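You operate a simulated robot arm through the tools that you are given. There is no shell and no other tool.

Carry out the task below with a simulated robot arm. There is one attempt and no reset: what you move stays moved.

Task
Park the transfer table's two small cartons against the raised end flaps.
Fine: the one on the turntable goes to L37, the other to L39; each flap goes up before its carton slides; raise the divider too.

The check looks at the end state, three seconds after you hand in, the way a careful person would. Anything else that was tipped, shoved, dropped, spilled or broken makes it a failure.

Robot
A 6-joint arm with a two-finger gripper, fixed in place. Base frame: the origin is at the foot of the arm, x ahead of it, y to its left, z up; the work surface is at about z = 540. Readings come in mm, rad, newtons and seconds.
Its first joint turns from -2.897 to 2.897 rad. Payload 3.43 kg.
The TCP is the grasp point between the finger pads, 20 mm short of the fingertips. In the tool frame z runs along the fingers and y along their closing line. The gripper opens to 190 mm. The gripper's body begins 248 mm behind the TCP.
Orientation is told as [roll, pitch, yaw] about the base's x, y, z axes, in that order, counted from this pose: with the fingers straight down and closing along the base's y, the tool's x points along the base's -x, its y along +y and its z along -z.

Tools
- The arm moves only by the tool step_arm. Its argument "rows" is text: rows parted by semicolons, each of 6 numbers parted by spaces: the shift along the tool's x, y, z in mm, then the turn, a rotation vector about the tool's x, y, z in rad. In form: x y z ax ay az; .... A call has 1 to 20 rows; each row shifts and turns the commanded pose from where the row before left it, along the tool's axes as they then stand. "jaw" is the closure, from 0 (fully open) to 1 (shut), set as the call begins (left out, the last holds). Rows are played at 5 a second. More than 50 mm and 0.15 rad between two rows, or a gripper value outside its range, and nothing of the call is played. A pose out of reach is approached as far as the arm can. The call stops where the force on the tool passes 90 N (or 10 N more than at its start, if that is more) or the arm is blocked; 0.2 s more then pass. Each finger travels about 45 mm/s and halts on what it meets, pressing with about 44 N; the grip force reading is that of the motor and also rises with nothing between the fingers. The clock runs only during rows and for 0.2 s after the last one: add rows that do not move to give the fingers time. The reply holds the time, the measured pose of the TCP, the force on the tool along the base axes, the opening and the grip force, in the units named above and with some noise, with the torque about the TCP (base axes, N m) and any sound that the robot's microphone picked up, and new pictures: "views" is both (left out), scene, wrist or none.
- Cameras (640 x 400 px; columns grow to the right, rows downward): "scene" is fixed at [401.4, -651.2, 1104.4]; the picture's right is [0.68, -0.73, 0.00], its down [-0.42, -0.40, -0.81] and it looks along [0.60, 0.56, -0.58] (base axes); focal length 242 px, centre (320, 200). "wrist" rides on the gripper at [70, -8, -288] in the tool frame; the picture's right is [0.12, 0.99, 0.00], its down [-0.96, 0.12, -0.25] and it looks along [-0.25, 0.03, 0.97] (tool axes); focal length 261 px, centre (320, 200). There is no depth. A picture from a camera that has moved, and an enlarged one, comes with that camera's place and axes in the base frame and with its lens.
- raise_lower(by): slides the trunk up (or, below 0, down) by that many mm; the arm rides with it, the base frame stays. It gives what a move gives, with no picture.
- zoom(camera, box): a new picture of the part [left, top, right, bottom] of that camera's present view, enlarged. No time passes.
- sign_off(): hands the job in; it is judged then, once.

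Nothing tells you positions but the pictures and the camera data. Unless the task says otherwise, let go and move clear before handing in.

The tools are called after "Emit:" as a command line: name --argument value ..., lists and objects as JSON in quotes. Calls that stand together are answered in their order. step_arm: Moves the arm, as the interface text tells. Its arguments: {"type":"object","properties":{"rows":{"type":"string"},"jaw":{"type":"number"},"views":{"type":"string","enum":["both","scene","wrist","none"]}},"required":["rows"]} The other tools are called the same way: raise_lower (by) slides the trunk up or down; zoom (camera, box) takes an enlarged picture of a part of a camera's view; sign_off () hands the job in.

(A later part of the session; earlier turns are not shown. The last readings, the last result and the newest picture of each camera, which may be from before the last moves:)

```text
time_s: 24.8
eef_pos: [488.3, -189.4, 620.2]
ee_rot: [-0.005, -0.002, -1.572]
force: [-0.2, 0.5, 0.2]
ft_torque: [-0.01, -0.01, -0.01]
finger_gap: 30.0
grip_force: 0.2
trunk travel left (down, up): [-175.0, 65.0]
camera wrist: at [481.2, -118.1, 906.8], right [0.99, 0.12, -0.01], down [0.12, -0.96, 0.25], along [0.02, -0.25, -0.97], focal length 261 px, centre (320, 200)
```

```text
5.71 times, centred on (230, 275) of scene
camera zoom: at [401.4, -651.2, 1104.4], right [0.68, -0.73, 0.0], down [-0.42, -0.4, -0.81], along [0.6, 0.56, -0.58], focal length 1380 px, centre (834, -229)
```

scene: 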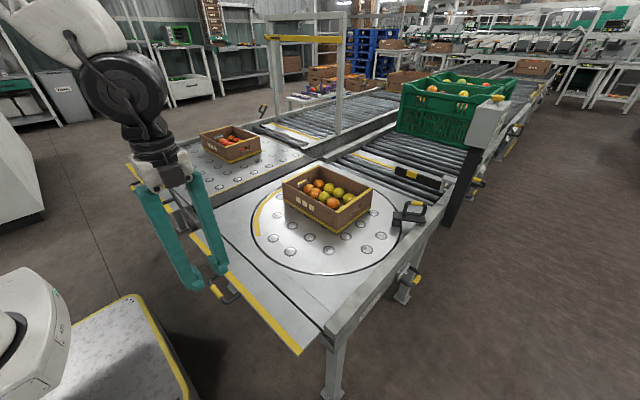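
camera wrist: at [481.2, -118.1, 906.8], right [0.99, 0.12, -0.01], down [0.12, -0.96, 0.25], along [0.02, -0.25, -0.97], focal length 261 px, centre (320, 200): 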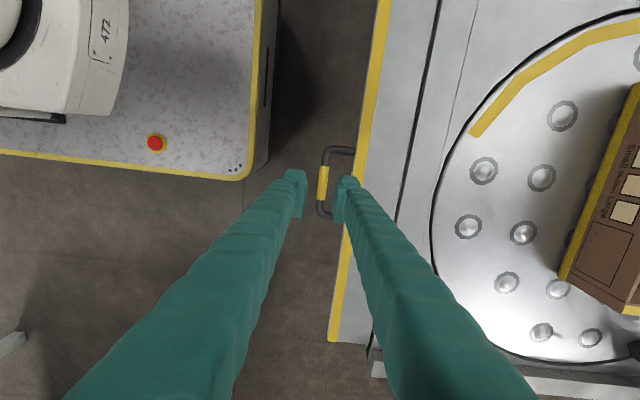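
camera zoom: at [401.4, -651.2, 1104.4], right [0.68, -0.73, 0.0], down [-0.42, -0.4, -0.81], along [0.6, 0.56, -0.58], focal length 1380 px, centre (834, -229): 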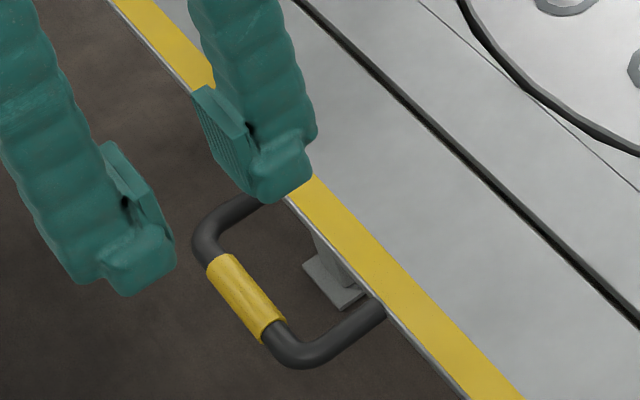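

Emit:
step_arm --rows "3 3 20 0 0 0;0 0 25 0 0 0;0 0 25 0 0 0;0 0 16 0 0 0"

```text
time_s: 25.9
eef_pos: [493.3, -188.4, 540.9]
ee_rot: [0.003, -0.006, -1.571]
force: [-10.9, 13.9, 81.7]
ft_torque: [0.53, -3.36, 0.56]
finger_gap: 26.6
grip_force: 0.0
trunk travel left (down, up): [-175.0, 65.0]
stopped in row 4: the force on the tool passed its limit at 105 N (the readings are from after the stop); the commanded pose is now the measured one
camera wrist: at [483.7, -116.9, 827.2], right [0.99, 0.12, 0.0], down [0.12, -0.96, 0.25], along [0.03, -0.25, -0.97], focal length 261 px, centre (320, 200)
```

scene: 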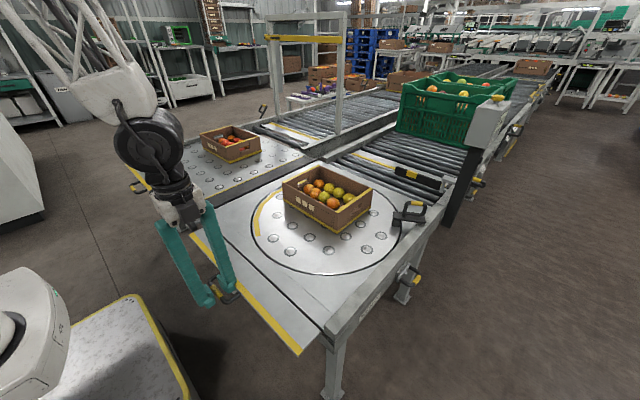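
wrist: 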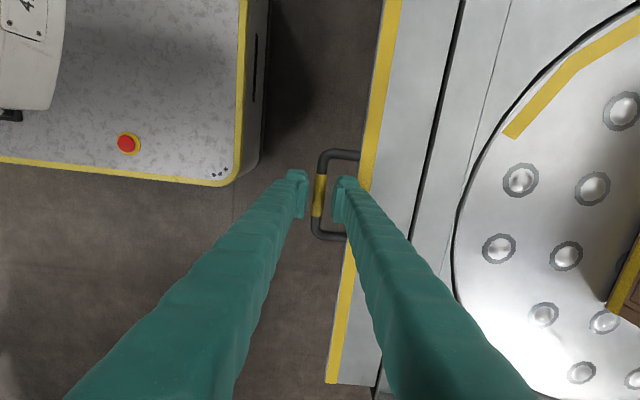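

The fingers met something at z≈541, so I'll back up a little and look closely.

Emit:
step_arm --rows "0 0 -15 0 0 0" --views "none"

Emit:
zoom --camera "wrist" --box '[270, 130, 370, 230]'

Emit:
zoom --camera "scene" --box '[180, 240, 280, 310]'

```text
time_s: 26.3
eef_pos: [494.3, -189.6, 550.7]
ee_rot: [-0.002, -0.003, -1.572]
force: [-0.3, -0.4, -0.5]
ft_torque: [0.03, 0.04, -0.02]
finger_gap: 30.1
grip_force: 0.1
trunk travel left (down, up): [-175.0, 65.0]
```

```text
4.00 times, centred on (320, 180) of wrist
camera zoom: at [485.5, -117.6, 837.6], right [0.99, 0.12, 0.0], down [0.11, -0.96, 0.25], along [0.03, -0.25, -0.97], focal length 1043 px, centre (320, 280)
```

zoom: 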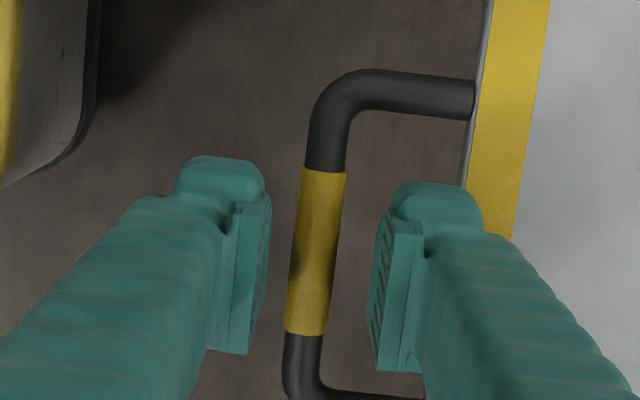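

```text
5.71 times, centred on (230, 275) of scene
camera zoom: at [401.4, -651.2, 1104.4], right [0.68, -0.73, 0.0], down [-0.42, -0.4, -0.81], along [0.6, 0.56, -0.58], focal length 1380 px, centre (834, -229)
```

zoom: 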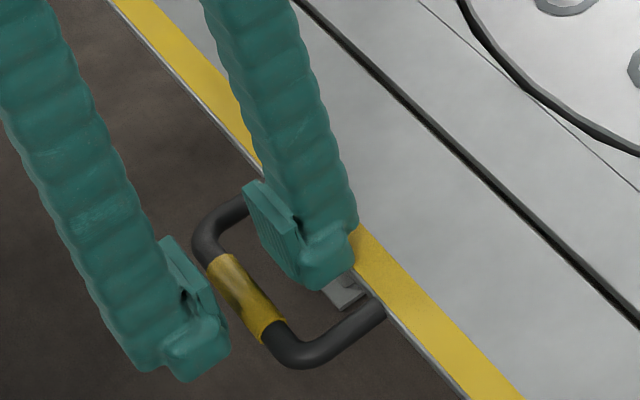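

The inner finger was touching the flap's edge. I'll narrow the gap to about 22 mm, shift 2 mm outward and descend again.

Emit:
step_arm --rows "0 -2 0 0 0 0;0 0 0 0 0 0;0 0 8 0 0 0;0 0 8 0 0 0" --jaw 0.884 --views "none"

Emit:
zoom --camera "wrist" --box '[270, 130, 370, 230]'

Emit:
zoom --camera "scene" --box '[180, 240, 280, 310]'

```text
time_s: 27.4
eef_pos: [494.5, -190.2, 539.7]
ee_rot: [0.007, -0.005, -1.571]
force: [-9.8, 13.6, 83.9]
ft_torque: [0.67, -3.31, 0.53]
finger_gap: 19.3
grip_force: 0.0
trunk travel left (down, up): [-175.0, 65.0]
stopped in row 4: the force on the tool passed its limit at 94 N (the readings are from after the stop); the commanded pose is now the measured one
```

```text
4.00 times, centred on (320, 180) of wrist
camera zoom: at [482.9, -117.0, 827.1], right [0.99, 0.12, 0.01], down [0.11, -0.96, 0.25], along [0.04, -0.25, -0.97], focal length 1043 px, centre (320, 280)
```

zoom: 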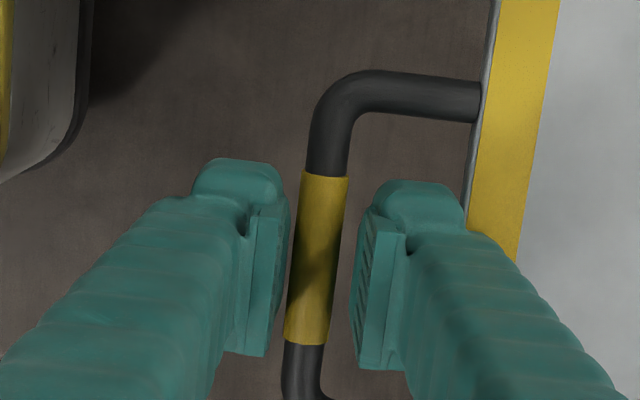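

```text
5.71 times, centred on (230, 275) of scene
camera zoom: at [401.4, -651.2, 1104.4], right [0.68, -0.73, 0.0], down [-0.42, -0.4, -0.81], along [0.6, 0.56, -0.58], focal length 1380 px, centre (834, -229)
```

zoom: 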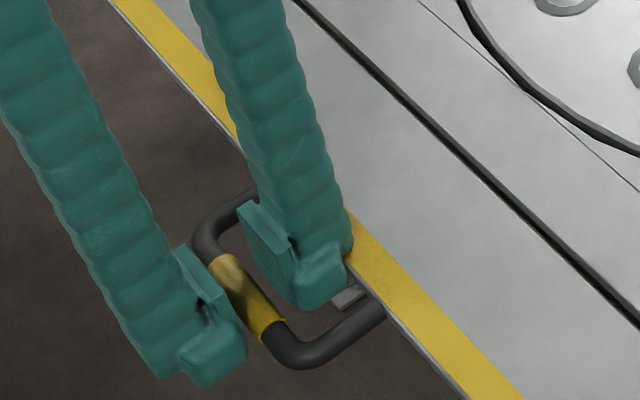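

Contact is at the finger's thick sleeve on the flap edge, about 40 mm inboard. I'll narrow the gap almost to the bar's width (about 17 mm), which pulls the sleeve off the edge, then settle lower before gripping.

Emit:
step_arm --rows "0 -1 -6 0 0 0;0 0 0 0 0 0;0 0 0 0 0 0" --jaw 0.905 --views "none"

Emit:
zoom --camera "wrist" --box '[270, 130, 370, 230]'

```text
time_s: 28.2
eef_pos: [493.1, -190.6, 544.9]
ee_rot: [0.003, -0.003, -1.571]
force: [-0.3, -1.1, -0.5]
ft_torque: [-0.02, -0.02, 0.01]
finger_gap: 17.9
grip_force: 0.1
trunk travel left (down, up): [-175.0, 65.0]
```

```text
4.00 times, centred on (320, 180) of wrist
camera zoom: at [483.3, -118.6, 830.1], right [0.99, 0.12, 0.0], down [0.11, -0.96, 0.25], along [0.03, -0.25, -0.97], focal length 1043 px, centre (320, 280)
```

zoom: 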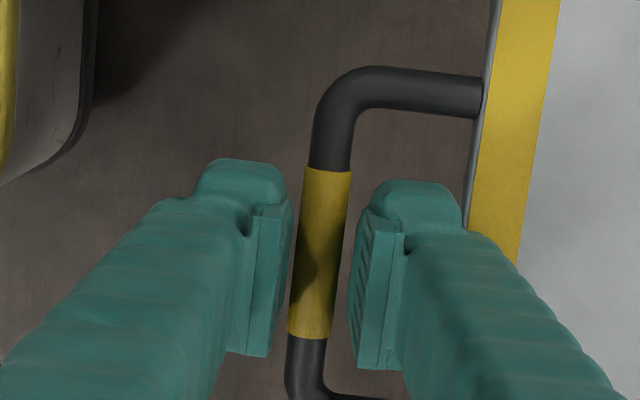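

Emit:
step_arm --rows "0 0 4 0 0 0;0 0 4 0 0 0;0 0 4 0 0 0;0 0 3 0 0 0" --views "wrist"

```text
time_s: 28.9
eef_pos: [493.1, -189.5, 541.9]
ee_rot: [0.008, -0.008, -1.572]
force: [-13.3, 10.3, 81.8]
ft_torque: [0.77, -3.05, 0.44]
finger_gap: 15.6
grip_force: 0.1
trunk travel left (down, up): [-175.0, 65.0]
stopped in row 3: the force on the tool passed its limit at 104 N (the readings are from after the stop); the commanded pose is now the measured one
camera wrist: at [482.5, -117.6, 827.0], right [0.99, 0.12, 0.01], down [0.11, -0.96, 0.26], along [0.04, -0.25, -0.97], focal length 261 px, centre (320, 200)
```

wrist: 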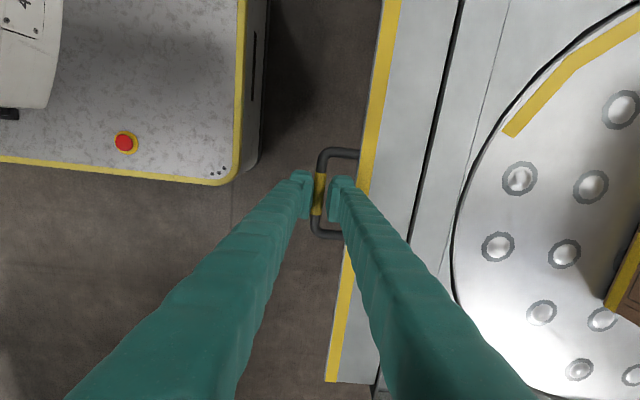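

The inner finger's shoulder rests on the flap edge at this depth, but the tips already reach past the bar's centre. I'll relieve the pressure slightly and grip.

Emit:
step_arm --rows "0 0 -2 0 0 0;0 0 0 0 0 0;0 0 0 0 0 0;0 0 0 0 0 0" --jaw 1 --views "wrist"

Emit:
zoom --camera "scene" --box '[180, 240, 280, 310]'

Emit:
zoom --camera "wrist" --box '[270, 130, 370, 230]'

```text
time_s: 29.9
eef_pos: [494.7, -191.1, 540.1]
ee_rot: [0.008, -0.006, -1.571]
force: [-8.5, 4.5, 67.9]
ft_torque: [0.53, -2.57, 0.35]
finger_gap: 14.6
grip_force: 45.2
trunk travel left (down, up): [-175.0, 65.0]
camera wrist: at [483.1, -117.8, 827.2], right [0.99, 0.12, 0.01], down [0.11, -0.96, 0.25], along [0.04, -0.25, -0.97], focal length 261 px, centre (320, 200)
```

wrist: 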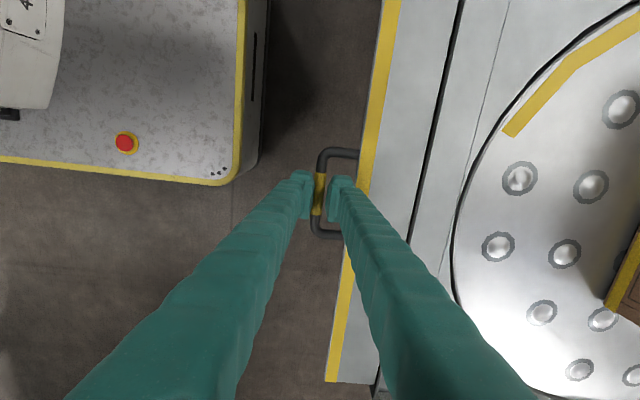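

```text
5.71 times, centred on (230, 275) of scene
camera zoom: at [401.4, -651.2, 1104.4], right [0.68, -0.73, 0.0], down [-0.42, -0.4, -0.81], along [0.6, 0.56, -0.58], focal length 1380 px, centre (834, -229)
```

zoom: 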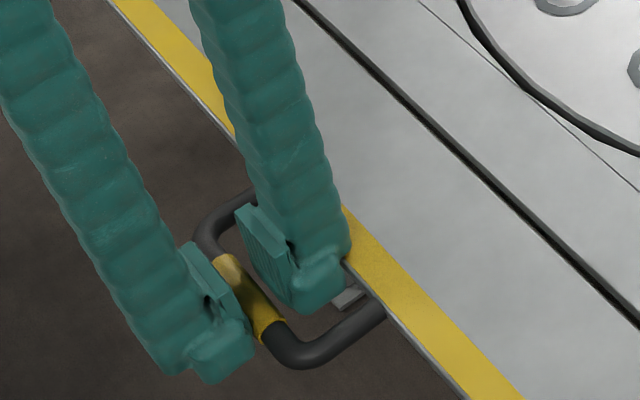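

```text
4.00 times, centred on (320, 180) of wrist
camera zoom: at [483.1, -117.8, 827.2], right [0.99, 0.12, 0.01], down [0.11, -0.96, 0.25], along [0.04, -0.25, -0.97], focal length 1043 px, centre (320, 280)
```

zoom: 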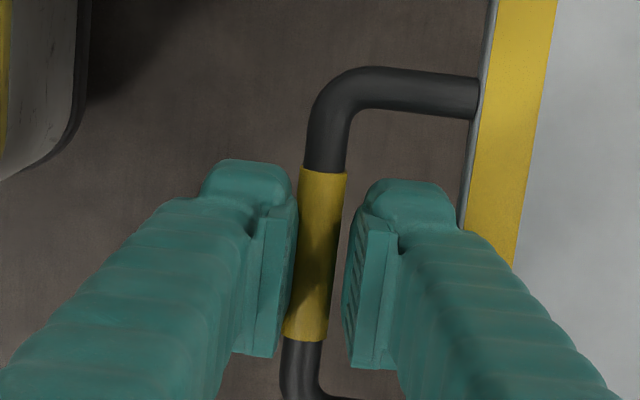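

The bar is gripped at 14.6 mm with 45 N. I'll begin lifting the flap along its arc about the hinge, first two steps as a test.

Emit:
step_arm --rows "0 0 -9 0 0 0;0 0 -9 0 0 0;0 2.9 -17.5 0 0 0"

```text
time_s: 30.6
eef_pos: [496.8, -190.3, 573.0]
ee_rot: [0.004, -0.005, -1.572]
force: [-16.5, 13.6, 2.0]
ft_torque: [0.14, 0.22, 0.29]
finger_gap: 9.1
grip_force: 43.1
trunk travel left (down, up): [-175.0, 65.0]
camera wrist: at [486.5, -118.0, 860.8], right [0.99, 0.12, 0.0], down [0.12, -0.96, 0.25], along [0.03, -0.25, -0.97], focal length 261 px, centre (320, 200)
```

scene: 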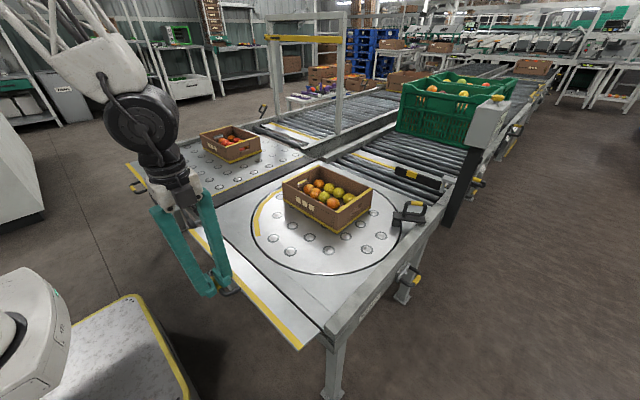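
wrist: 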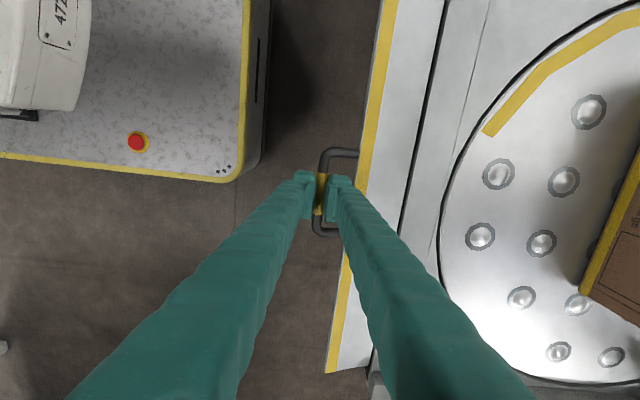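

Emit:
zoom --camera "scene" --box '[180, 240, 280, 310]'

Emit:
zoom --camera "scene" --box '[180, 215, 340, 360]'

Emit:
zoom --camera "wrist" --box '[270, 130, 370, 230]'

```text
5.71 times, centred on (230, 275) of scene
camera zoom: at [401.4, -651.2, 1104.4], right [0.68, -0.73, 0.0], down [-0.42, -0.4, -0.81], along [0.6, 0.56, -0.58], focal length 1380 px, centre (834, -229)
```

zoom: 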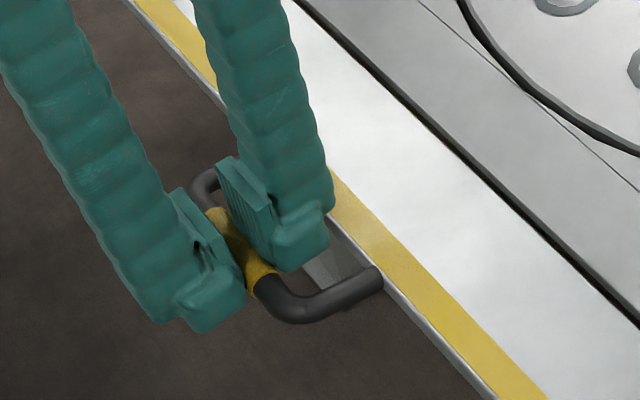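

```text
2.76 times, centred on (260, 288) of scene
camera zoom: at [401.4, -651.2, 1104.4], right [0.68, -0.73, 0.0], down [-0.42, -0.4, -0.81], along [0.6, 0.56, -0.58], focal length 666 px, centre (486, -41)
```

zoom: 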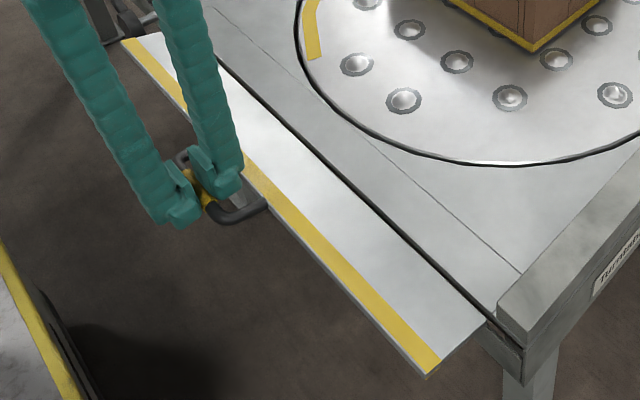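

```text
4.00 times, centred on (320, 180) of wrist
camera zoom: at [486.5, -118.0, 860.8], right [0.99, 0.12, 0.0], down [0.12, -0.96, 0.25], along [0.03, -0.25, -0.97], focal length 1043 px, centre (320, 280)
```

zoom: 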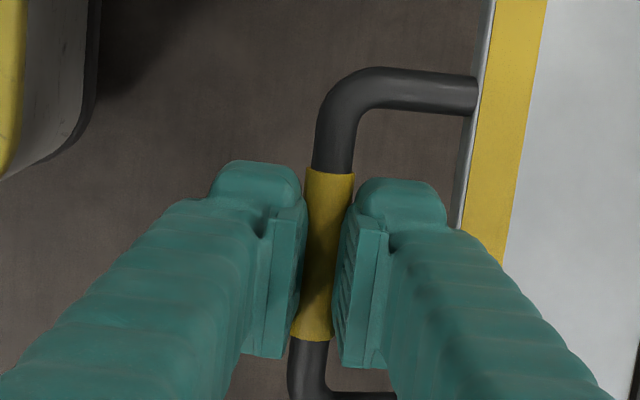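

The flap did lift, but the bar is slipping toward the fingertips because the grip is too shallow. I'll let it back down gently, release, and re-approach with the tool tilted so its tips hook inward under the bar.

Emit:
step_arm --rows "0 -1 8 0 0 0;0 -1 8 0 0 0;0 0 8 0 0 0" --views "none"

Emit:
step_arm --rows "0 0 0 0 0 0;0 0 -10 0 0 0;0 0 -20 0 0 0;0 0 -20 0 0 0;0 0 0 -0.1 0 0;0 0 0 -0.1 0 0;0 0 0 -0.1 0 0;0 0 0 -0.1 0 0" --jaw 0.895

```text
time_s: 31.4
eef_pos: [496.3, -191.9, 553.4]
ee_rot: [0.012, -0.008, -1.571]
force: [-21.7, -2.1, 20.0]
ft_torque: [0.21, 0.58, 0.25]
finger_gap: 0.0
grip_force: 34.1
trunk travel left (down, up): [-175.0, 65.0]
```

```text
time_s: 33.2
eef_pos: [568.3, -234.0, 646.7]
ee_rot: [0.394, -0.003, -1.565]
force: [1.8, -0.2, 0.5]
ft_torque: [-0.01, 0.23, -0.02]
finger_gap: 20.0
grip_force: 0.0
out of reach, approached as far as the arm can: row 6, 7, 8
trunk travel left (down, up): [-175.0, 65.0]
camera wrist: at [448.9, -164.0, 908.4], right [0.92, 0.12, 0.38], down [0.02, -0.96, 0.27], along [0.4, -0.24, -0.88], focal length 261 px, centre (320, 200)
```

scene: 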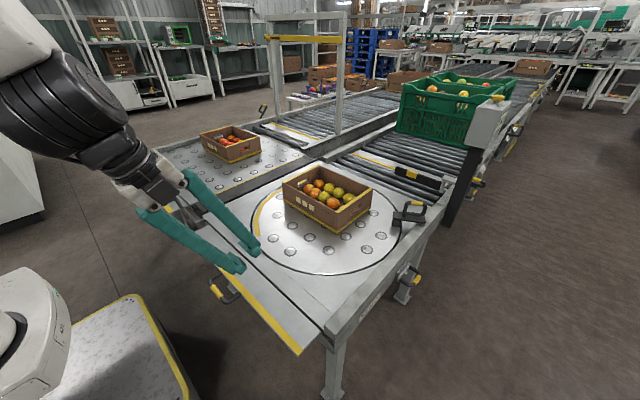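
wrist: 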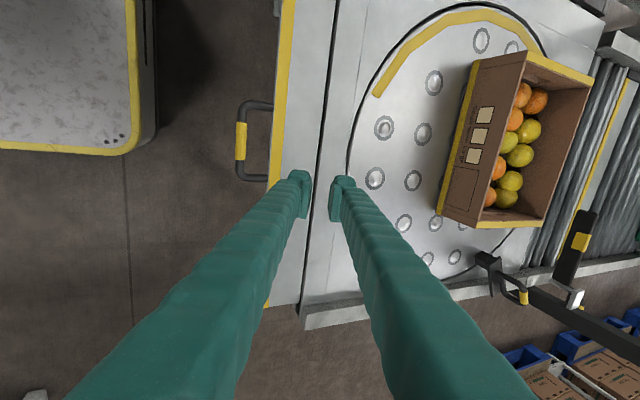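

Tilting that way is out of reach this close in. The handle is a U, so instead I'll grip both its legs from outside, closing along y with the tool straight down; the flap then turns about the closing axis. I'll straighten and yaw back first.

Emit:
step_arm --rows "0 0 -30 0.1 0 0;0 0 -30 0.1 0 0;0 0 0 0.1 0 0;0 0 0 0.094 0 0;0 0 0 0 0 -0.14;0 0 0 0 0 -0.14;0 0 0 0 0 -0.14;0 0 0 0 0 -0.14;0 0 0 0 0 -0.14;0 0 0 0 0 -0.14;0 0 0 0 0 -0.14;0 0 0 0 0 -0.14;0 0 0 0 0 -0.14;0 0 0 0 0 -0.14;0 0 0 0 0 -0.14;0 0 0 0 0 -0.025" --jaw 0.25 --views "wrist"

```text
time_s: 36.6
eef_pos: [547.9, -234.8, 702.0]
ee_rot: [-0.006, -0.013, -0.005]
force: [0.3, -0.2, 0.4]
ft_torque: [-0.01, -0.02, -0.02]
finger_gap: 142.5
grip_force: 0.0
trunk travel left (down, up): [-175.0, 65.0]
camera wrist: at [473.8, -240.4, 988.6], right [-0.11, 0.99, -0.01], down [0.96, 0.11, 0.26], along [0.26, 0.02, -0.97], focal length 261 px, centre (320, 200)
```

wrist: 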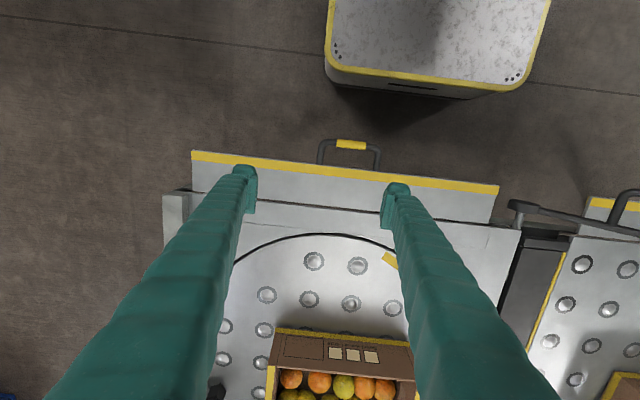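

Emit:
step_arm --rows "24 22 25 0 0.013 0;24 22 25 0 0 0;0 0 40 0 0 0;0 0 0 0 0 0" --jaw 0.26

Emit:
zoom --camera "wrist" --box '[240, 100, 400, 200]'

Emit:
zoom --camera "scene" --box '[180, 240, 280, 310]'

```text
time_s: 37.6
eef_pos: [500.5, -190.4, 612.9]
ee_rot: [-0.006, 0.001, -0.007]
force: [0.6, 0.3, 0.2]
ft_torque: [-0.01, 0.0, -0.02]
finger_gap: 140.7
grip_force: 0.1
trunk travel left (down, up): [-175.0, 65.0]
camera wrist: at [429.1, -196.8, 900.2], right [-0.11, 0.99, -0.01], down [0.96, 0.11, 0.25], along [0.25, 0.02, -0.97], focal length 261 px, centre (320, 200)
```

scene: 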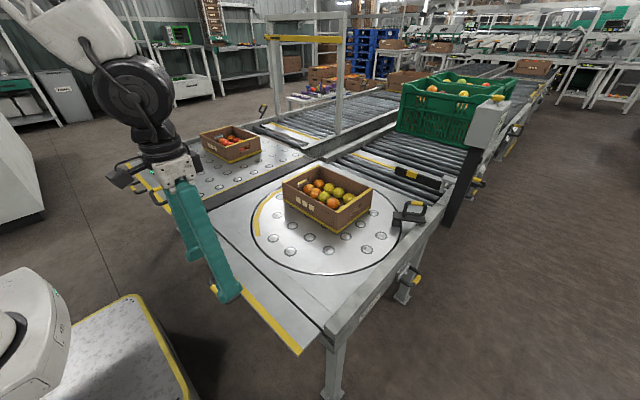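
wrist: 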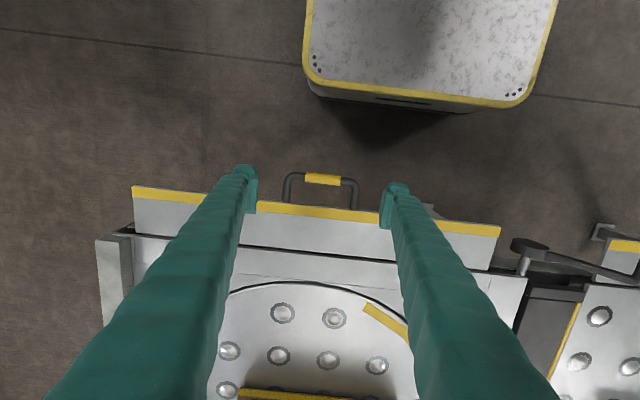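

```text
4.00 times, centred on (320, 150) of wrist
camera zoom: at [429.1, -196.8, 900.2], right [-0.11, 0.99, -0.01], down [0.96, 0.11, 0.25], along [0.25, 0.02, -0.97], focal length 1043 px, centre (320, 400)
```

zoom: 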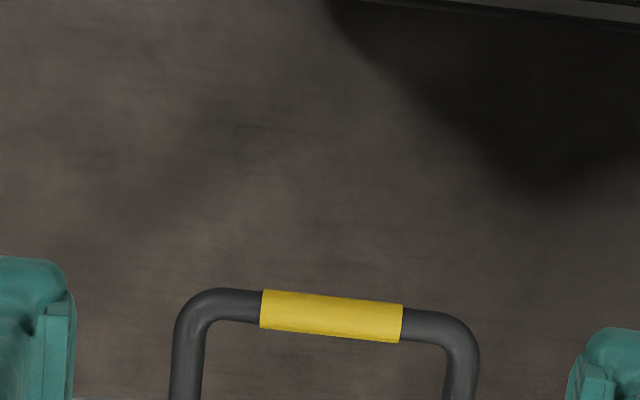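

```text
5.71 times, centred on (230, 275) of scene
camera zoom: at [401.4, -651.2, 1104.4], right [0.68, -0.73, 0.0], down [-0.42, -0.4, -0.81], along [0.6, 0.56, -0.58], focal length 1380 px, centre (834, -229)
```

zoom: 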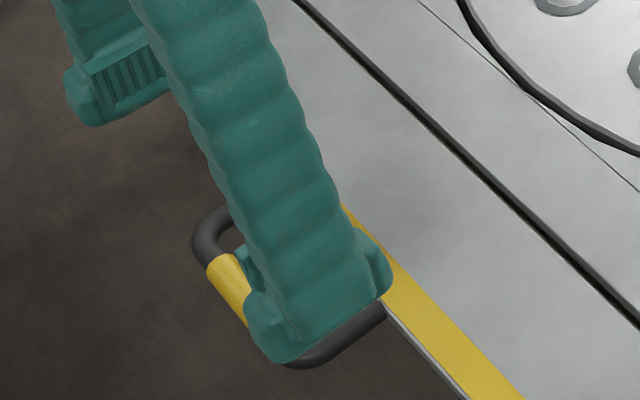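

Emit:
step_arm --rows "0 1 30 0 0 0;0 0 30 0 0 0;0 0 10 0 0 0;0 0 9 0 0 0" --views "wrist"

```text
time_s: 38.6
eef_pos: [503.6, -189.8, 534.5]
ee_rot: [-0.005, 0.0, -0.006]
force: [-0.2, 1.0, 0.0]
ft_torque: [-0.02, -0.03, -0.01]
finger_gap: 140.3
grip_force: 0.1
trunk travel left (down, up): [-175.0, 65.0]
camera wrist: at [432.0, -196.8, 820.6], right [-0.11, 0.99, -0.01], down [0.96, 0.11, 0.25], along [0.25, 0.02, -0.97], focal length 261 px, centre (320, 200)
```

wrist: 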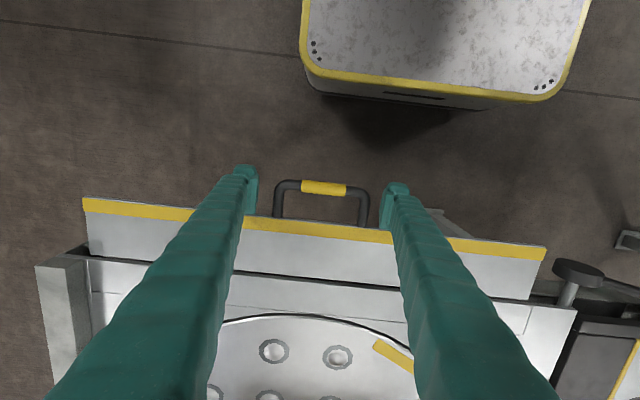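

Emit:
step_arm --rows "0 0 2 0 0 0;0 0 0 0 0 0;0 0 0 0 0 0;0 0 0 0 0 0;0 0 0 0 0 0" --jaw 0.6 --views "wrist"

```text
time_s: 40.0
eef_pos: [499.9, -190.3, 530.9]
ee_rot: [-0.006, 0.003, -0.015]
force: [36.1, 91.8, -3.5]
ft_torque: [-0.01, 0.04, -1.28]
finger_gap: 115.1
grip_force: 45.0
trunk travel left (down, up): [-175.0, 65.0]
stopped in row 5: the force on the tool passed its limit at 92 N (the readings are from after the stop); the commanded pose is now the measured one
camera wrist: at [430.7, -196.3, 818.0], right [-0.11, 0.99, -0.01], down [0.96, 0.1, 0.24], along [0.24, 0.02, -0.97], focal length 261 px, centre (320, 200)
```

wrist: 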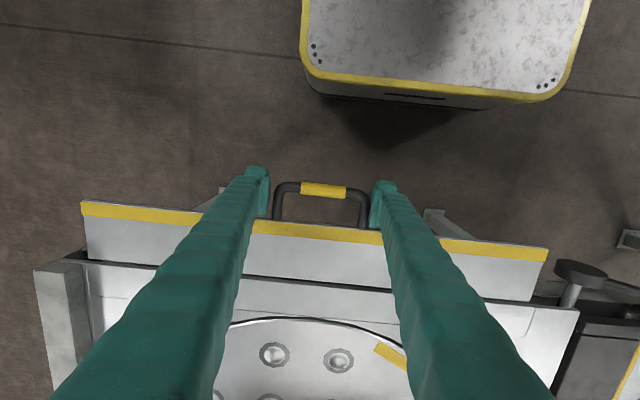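

The left-side finger met its leg first, so I'll shift about 3 mm to centre the grip.

Emit:
step_arm --rows "0 1.5 0 0 0 0;0 1.5 0 0 0 0;0 0 0 0 0 0" --views "none"

```text
time_s: 40.8
eef_pos: [501.3, -189.7, 530.4]
ee_rot: [-0.005, 0.002, -0.013]
force: [16.3, 67.0, -1.9]
ft_torque: [0.05, -0.14, -0.31]
finger_gap: 114.2
grip_force: 33.4
trunk travel left (down, up): [-175.0, 65.0]
```

Emit:
step_arm --rows "0 2 0 0 0 0;0 1 0 0 0 0;0 0 0 0 0 0;0 0 0 0 0 0" --views "wrist"

Emit:
zoom --camera "wrist" --box '[240, 140, 400, 240]'

```text
time_s: 41.8
eef_pos: [500.0, -188.5, 531.6]
ee_rot: [-0.005, 0.003, -0.015]
force: [6.8, 34.6, -14.5]
ft_torque: [-0.93, 1.15, 0.82]
finger_gap: 110.5
grip_force: 44.7
trunk travel left (down, up): [-175.0, 65.0]
camera wrist: at [429.9, -193.9, 818.4], right [-0.11, 0.99, -0.01], down [0.96, 0.1, 0.24], along [0.24, 0.02, -0.97], focal length 261 px, centre (320, 200)
```

wrist: 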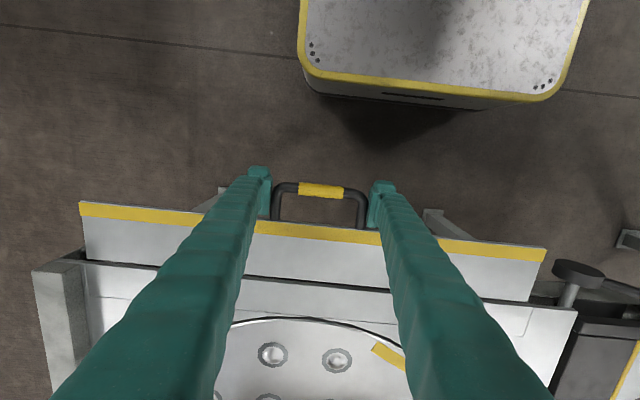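

```text
4.00 times, centred on (320, 190) of wrist
camera zoom: at [429.9, -193.9, 818.4], right [-0.11, 0.99, -0.01], down [0.96, 0.1, 0.24], along [0.24, 0.02, -0.97], focal length 1043 px, centre (320, 240)
```

zoom: 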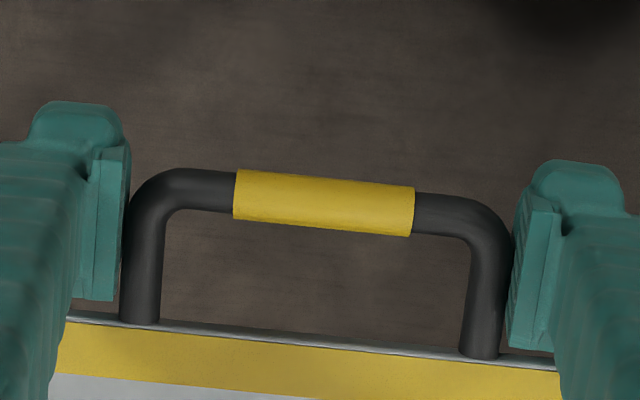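

Both legs are now firmly pinched. I'll lift along the arc, starting with the first 18°.

Emit:
step_arm --rows "-0.2 0 -8.4 0 0 0;-0.4 0 -8.4 0 0 0;-1.2 0 -8.3 0 0 0;-2 0 -8.2 0 0 0"

Emit:
zoom --camera "scene" --box '[180, 215, 340, 360]'

```text
time_s: 42.8
eef_pos: [503.4, -188.5, 564.9]
ee_rot: [-0.005, 0.004, -0.012]
force: [-9.4, 23.2, -8.7]
ft_torque: [-0.35, 1.01, 0.63]
finger_gap: 111.1
grip_force: 45.2
trunk travel left (down, up): [-175.0, 65.0]
camera wrist: at [433.4, -194.0, 852.5], right [-0.11, 0.99, 0.0], down [0.96, 0.1, 0.24], along [0.24, 0.02, -0.97], focal length 261 px, centre (320, 200)
```

scene: 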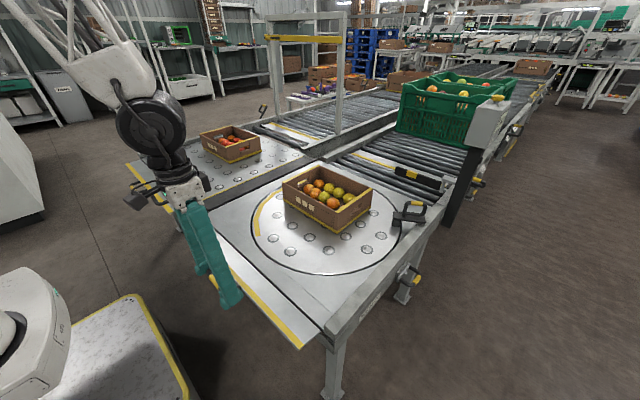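
wrist: 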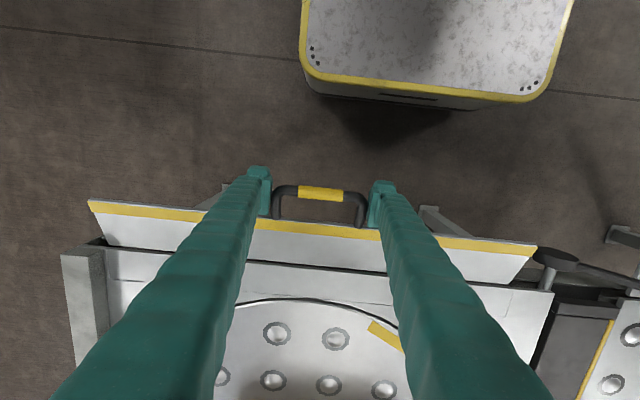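

```text
2.76 times, centred on (260, 288) of scene
camera zoom: at [401.4, -651.2, 1104.4], right [0.68, -0.73, 0.0], down [-0.42, -0.4, -0.81], along [0.6, 0.56, -0.58], focal length 666 px, centre (486, -41)
```

zoom: 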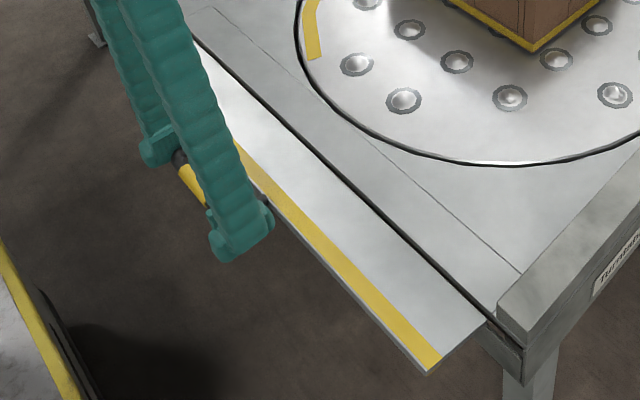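

The grip holds and the flap is rising smoothly. Continuing the arc.

Emit:
step_arm --rows "-2.7 0 -8 0 0 0;-3.2 0 -7.8 0 0 0;-3.8 0 -7.4 0 0 0;-4.3 0 -7.2 0 0 0;-4.9 0 -6.8 0 0 0;-5.5 0 -6.5 0 0 0" --views "scene"

Emit:
zoom --camera "scene" --box '[180, 215, 340, 360]'

```text
time_s: 44.2
eef_pos: [529.2, -187.9, 607.9]
ee_rot: [-0.006, 0.002, -0.013]
force: [-8.2, -3.6, -9.7]
ft_torque: [-0.42, 1.18, -0.01]
finger_gap: 110.9
grip_force: 45.1
trunk travel left (down, up): [-175.0, 65.0]
```

scene: 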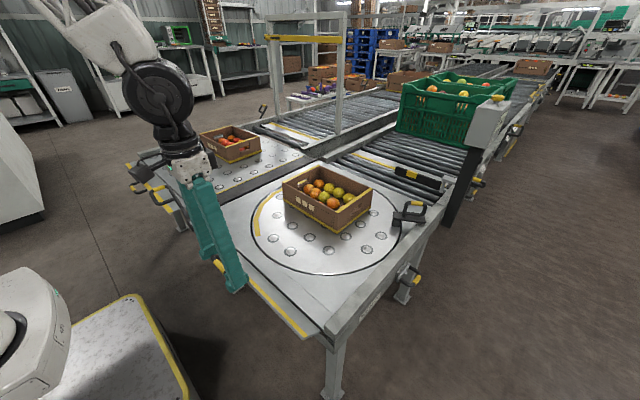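

```text
2.76 times, centred on (260, 288) of scene
camera zoom: at [401.4, -651.2, 1104.4], right [0.68, -0.73, 0.0], down [-0.42, -0.4, -0.81], along [0.6, 0.56, -0.58], focal length 666 px, centre (486, -41)
```

zoom: 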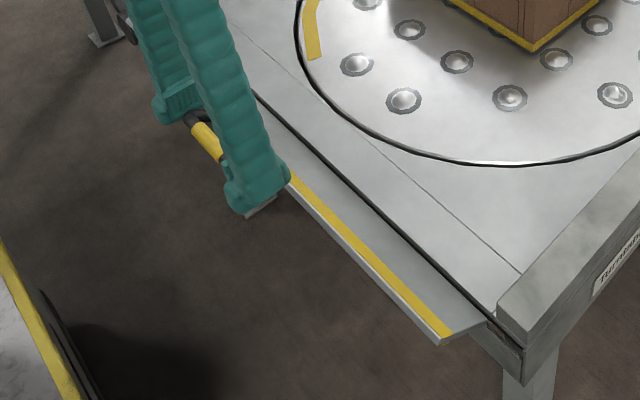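

Emit:
step_arm --rows "-5.9 0 -6 0 0 0;-6.4 0 -5.4 0 0 0;-6.8 0 -5 0 0 0;-7.2 0 -4.3 0 0 0;-7.5 0 -3.8 0 0 0;-7.7 0 -3.3 0 0 0" --views "scene"

Emit:
zoom --camera "scene" --box '[180, 215, 340, 360]'

```text
time_s: 45.6
eef_pos: [570.6, -188.4, 634.8]
ee_rot: [-0.007, 0.001, -0.014]
force: [-9.9, -16.1, -1.5]
ft_torque: [-0.24, 1.16, 0.14]
finger_gap: 110.9
grip_force: 45.5
trunk travel left (down, up): [-175.0, 65.0]
```

scene: 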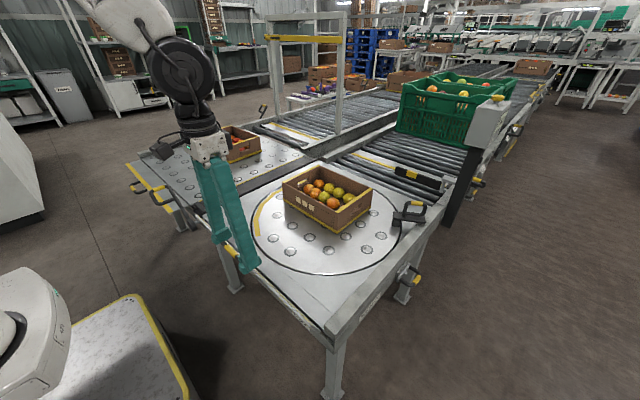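

```text
2.76 times, centred on (260, 288) of scene
camera zoom: at [401.4, -651.2, 1104.4], right [0.68, -0.73, 0.0], down [-0.42, -0.4, -0.81], along [0.6, 0.56, -0.58], focal length 666 px, centre (486, -41)
```

zoom: 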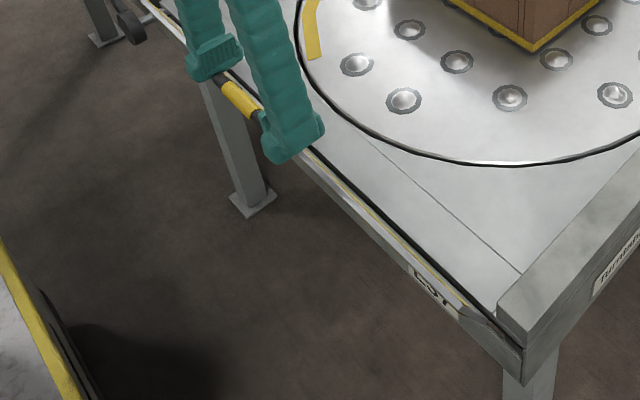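

The beam label under the right flap is coming into view. Finishing the arc to vertical.

Emit:
step_arm --rows "-8 0 -2.6 0 0 0;-8.2 0 -2 0 0 0;-8.3 0 -1.3 0 0 0;-8.3 0 -0.7 0 0 0" --views "both"

Emit:
zoom --camera "scene" --box '[180, 215, 340, 360]'

Emit:
zoom --camera "scene" --box '[260, 280, 330, 330]'

```text
time_s: 46.6
eef_pos: [603.0, -187.5, 642.8]
ee_rot: [-0.006, 0.001, -0.011]
force: [0.6, -10.4, 9.1]
ft_torque: [0.08, 1.02, 0.29]
finger_gap: 110.7
grip_force: 44.9
trunk travel left (down, up): [-175.0, 65.0]
camera wrist: at [532.4, -194.0, 929.6], right [-0.11, 0.99, -0.01], down [0.96, 0.1, 0.25], along [0.25, 0.02, -0.97], focal length 261 px, centre (320, 200)
```

scene: 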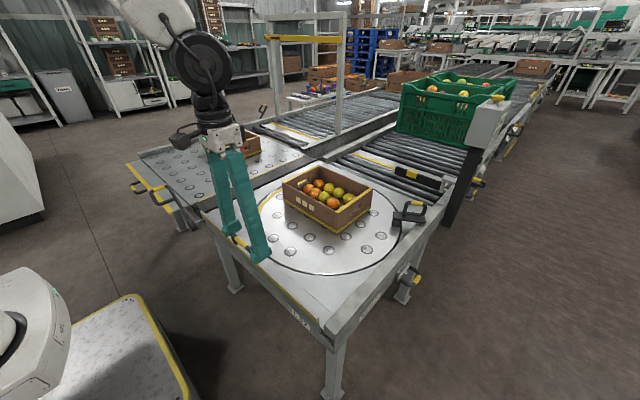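
wrist: 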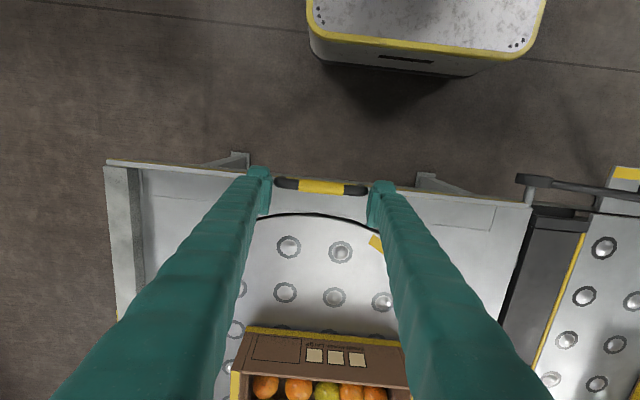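

```text
2.76 times, centred on (260, 288) of scene
camera zoom: at [401.4, -651.2, 1104.4], right [0.68, -0.73, 0.0], down [-0.42, -0.4, -0.81], along [0.6, 0.56, -0.58], focal length 666 px, centre (486, -41)
```

zoom: 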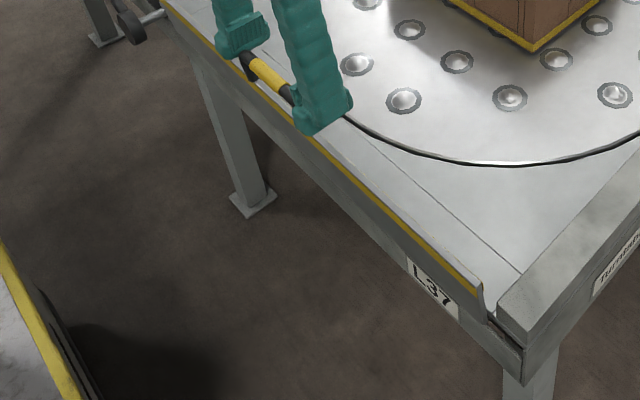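

```text
8.00 times, centred on (295, 305) of scene
camera zoom: at [401.4, -651.2, 1104.4], right [0.68, -0.73, 0.0], down [-0.42, -0.4, -0.81], along [0.6, 0.56, -0.58], focal length 1932 px, centre (520, -640)
```

zoom: 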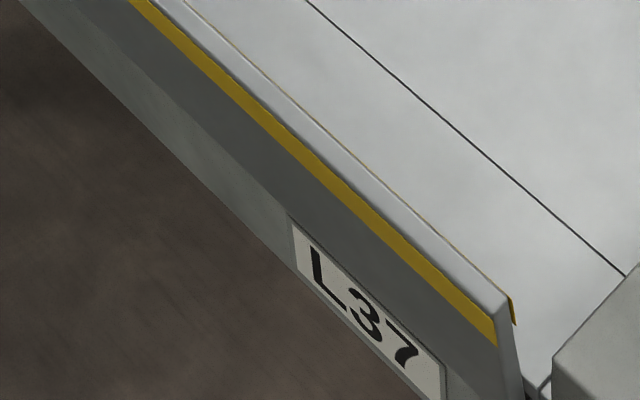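

L37 is confirmed under the turntable lane and the flap is near vertical. I'll press slightly further to find its end stop or latch before releasing.

Emit:
step_arm --rows "-5 0 0 0 0 0;-5 0 0.5 0 0 0;-5 0 1 0 0 0" --views "scene"

Emit:
zoom --camera "scene" --box '[260, 280, 330, 330]'

```text
time_s: 47.4
eef_pos: [616.1, -188.0, 640.6]
ee_rot: [-0.003, 0.004, -0.014]
force: [-26.4, 0.1, 26.6]
ft_torque: [-0.07, 0.44, 0.02]
finger_gap: 110.5
grip_force: 44.5
trunk travel left (down, up): [-175.0, 65.0]
```

scene: 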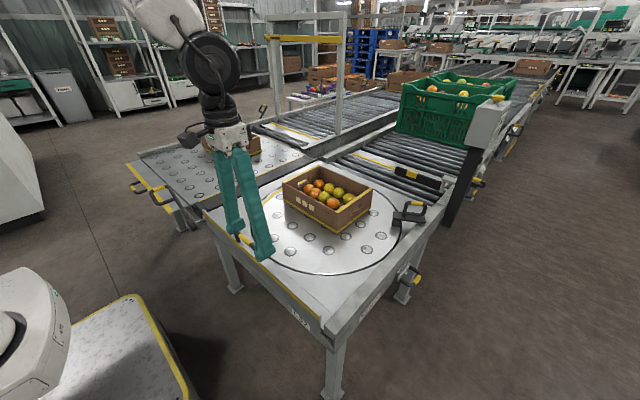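

```text
8.00 times, centred on (295, 305) of scene
camera zoom: at [401.4, -651.2, 1104.4], right [0.68, -0.73, 0.0], down [-0.42, -0.4, -0.81], along [0.6, 0.56, -0.58], focal length 1932 px, centre (520, -640)
```

zoom: 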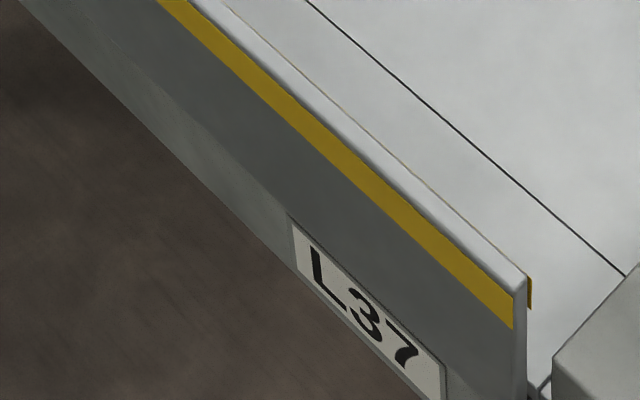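

Emit:
step_arm --rows "-2 0 0 0 0 0;0 0 0 0 0 0;0 0 0 0 0 0;0 0 0 0 0 0;0 0 0 0 0 0" --jaw 0.26 --views "both"

Emit:
zoom --camera "scene" --box '[180, 215, 340, 360]'

```text
time_s: 48.6
eef_pos: [620.7, -188.8, 640.7]
ee_rot: [-0.005, 0.001, -0.015]
force: [-0.1, -0.1, 0.3]
ft_torque: [0.03, 0.0, -0.04]
finger_gap: 140.4
grip_force: 0.1
trunk travel left (down, up): [-175.0, 65.0]
camera wrist: at [549.9, -195.0, 928.0], right [-0.11, 0.99, 0.0], down [0.96, 0.1, 0.25], along [0.24, 0.02, -0.97], focal length 261 px, centre (320, 200)
```

scene: 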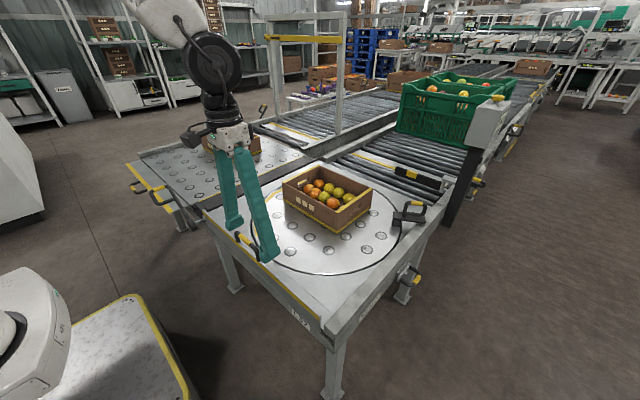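
wrist: 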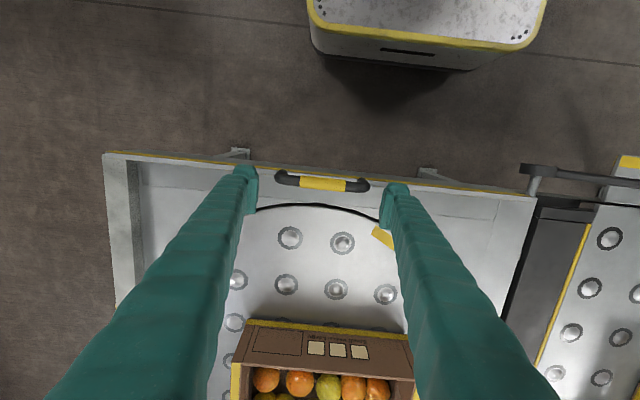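

```text
2.76 times, centred on (260, 288) of scene
camera zoom: at [401.4, -651.2, 1104.4], right [0.68, -0.73, 0.0], down [-0.42, -0.4, -0.81], along [0.6, 0.56, -0.58], focal length 666 px, centre (486, -41)
```

zoom: 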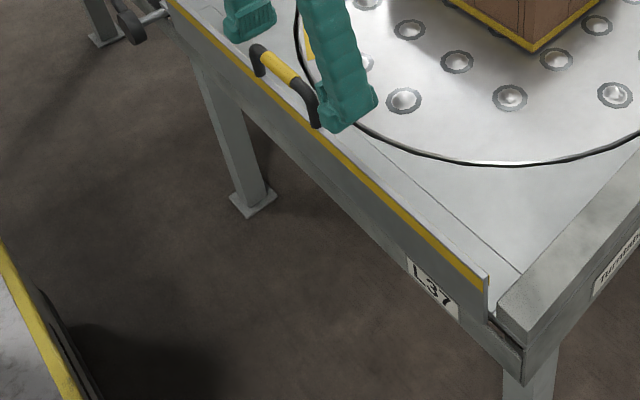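

The right flap stands on its own. I'll rise clear and go look at the divider crank from above.

Emit:
step_arm --rows "0 0 -40 0 0 0;0 0 -40 0 0 0;0 0 -40 0 0 0;5 45 -15 0 0 0;5 45 0 0 0 0;5 45 0 0 0 0;5 45 0 0 0 0;5 45 0 0 0 0;5 45 0 0 0 0;5 45 0 0 0 0;5 45 0 0 0 0;5 45 0 0 0 0;5 40 0 0 0 0" --jaw 0.7

Emit:
zoom --camera "wrist" --box '[240, 100, 400, 200]'

Emit:
zoom --camera "scene" --box '[120, 150, 250, 235]'

```text
time_s: 51.4
eef_pos: [574.0, 255.3, 773.1]
ee_rot: [-0.005, 0.003, -0.014]
force: [0.2, -0.5, 0.2]
ft_torque: [0.13, 0.04, 0.0]
finger_gap: 57.0
grip_force: 0.1
trunk travel left (down, up): [-175.0, 65.0]
camera wrist: at [504.0, 249.1, 1060.0], right [-0.1, 0.99, 0.0], down [0.96, 0.1, 0.25], along [0.24, 0.02, -0.97], focal length 261 px, centre (320, 200)
```

scene: 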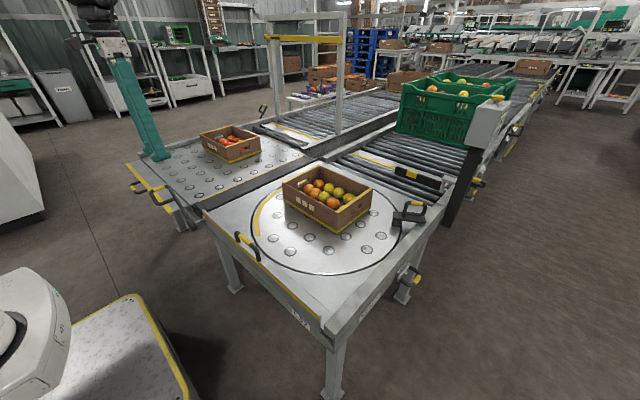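
wrist: 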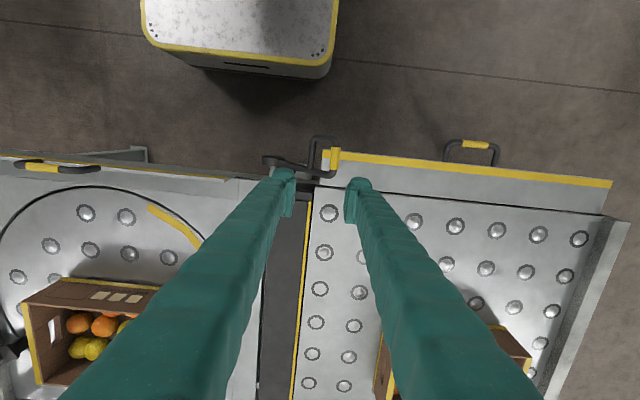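

```text
4.00 times, centred on (320, 150) of wrist
camera zoom: at [504.0, 249.1, 1060.0], right [-0.1, 0.99, 0.0], down [0.96, 0.1, 0.25], along [0.24, 0.02, -0.97], focal length 1043 px, centre (320, 400)
```

zoom: 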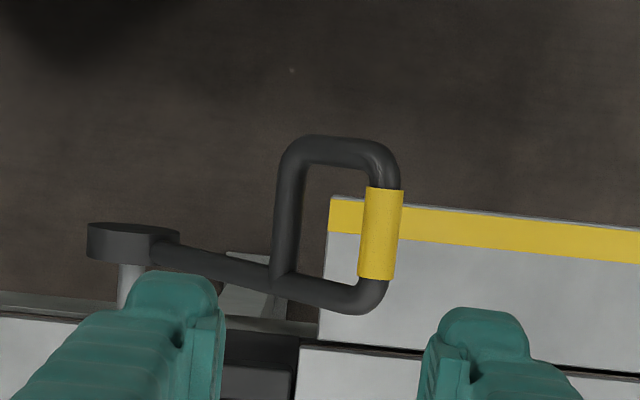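

```text
4.71 times, centred on (185, 192) of scene
camera zoom: at [401.4, -651.2, 1104.4], right [0.68, -0.73, 0.0], down [-0.42, -0.4, -0.81], along [0.6, 0.56, -0.58], focal length 1136 px, centre (955, 235)
```

zoom: 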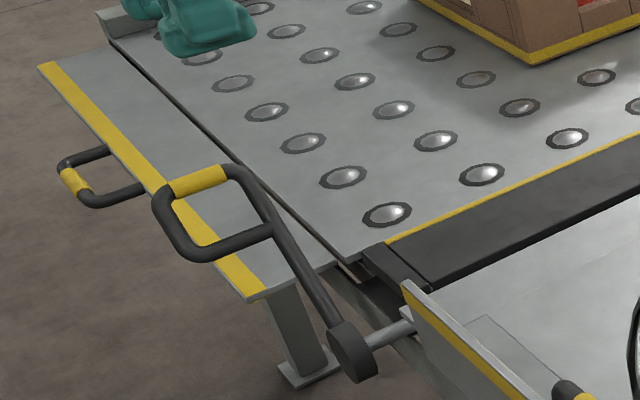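

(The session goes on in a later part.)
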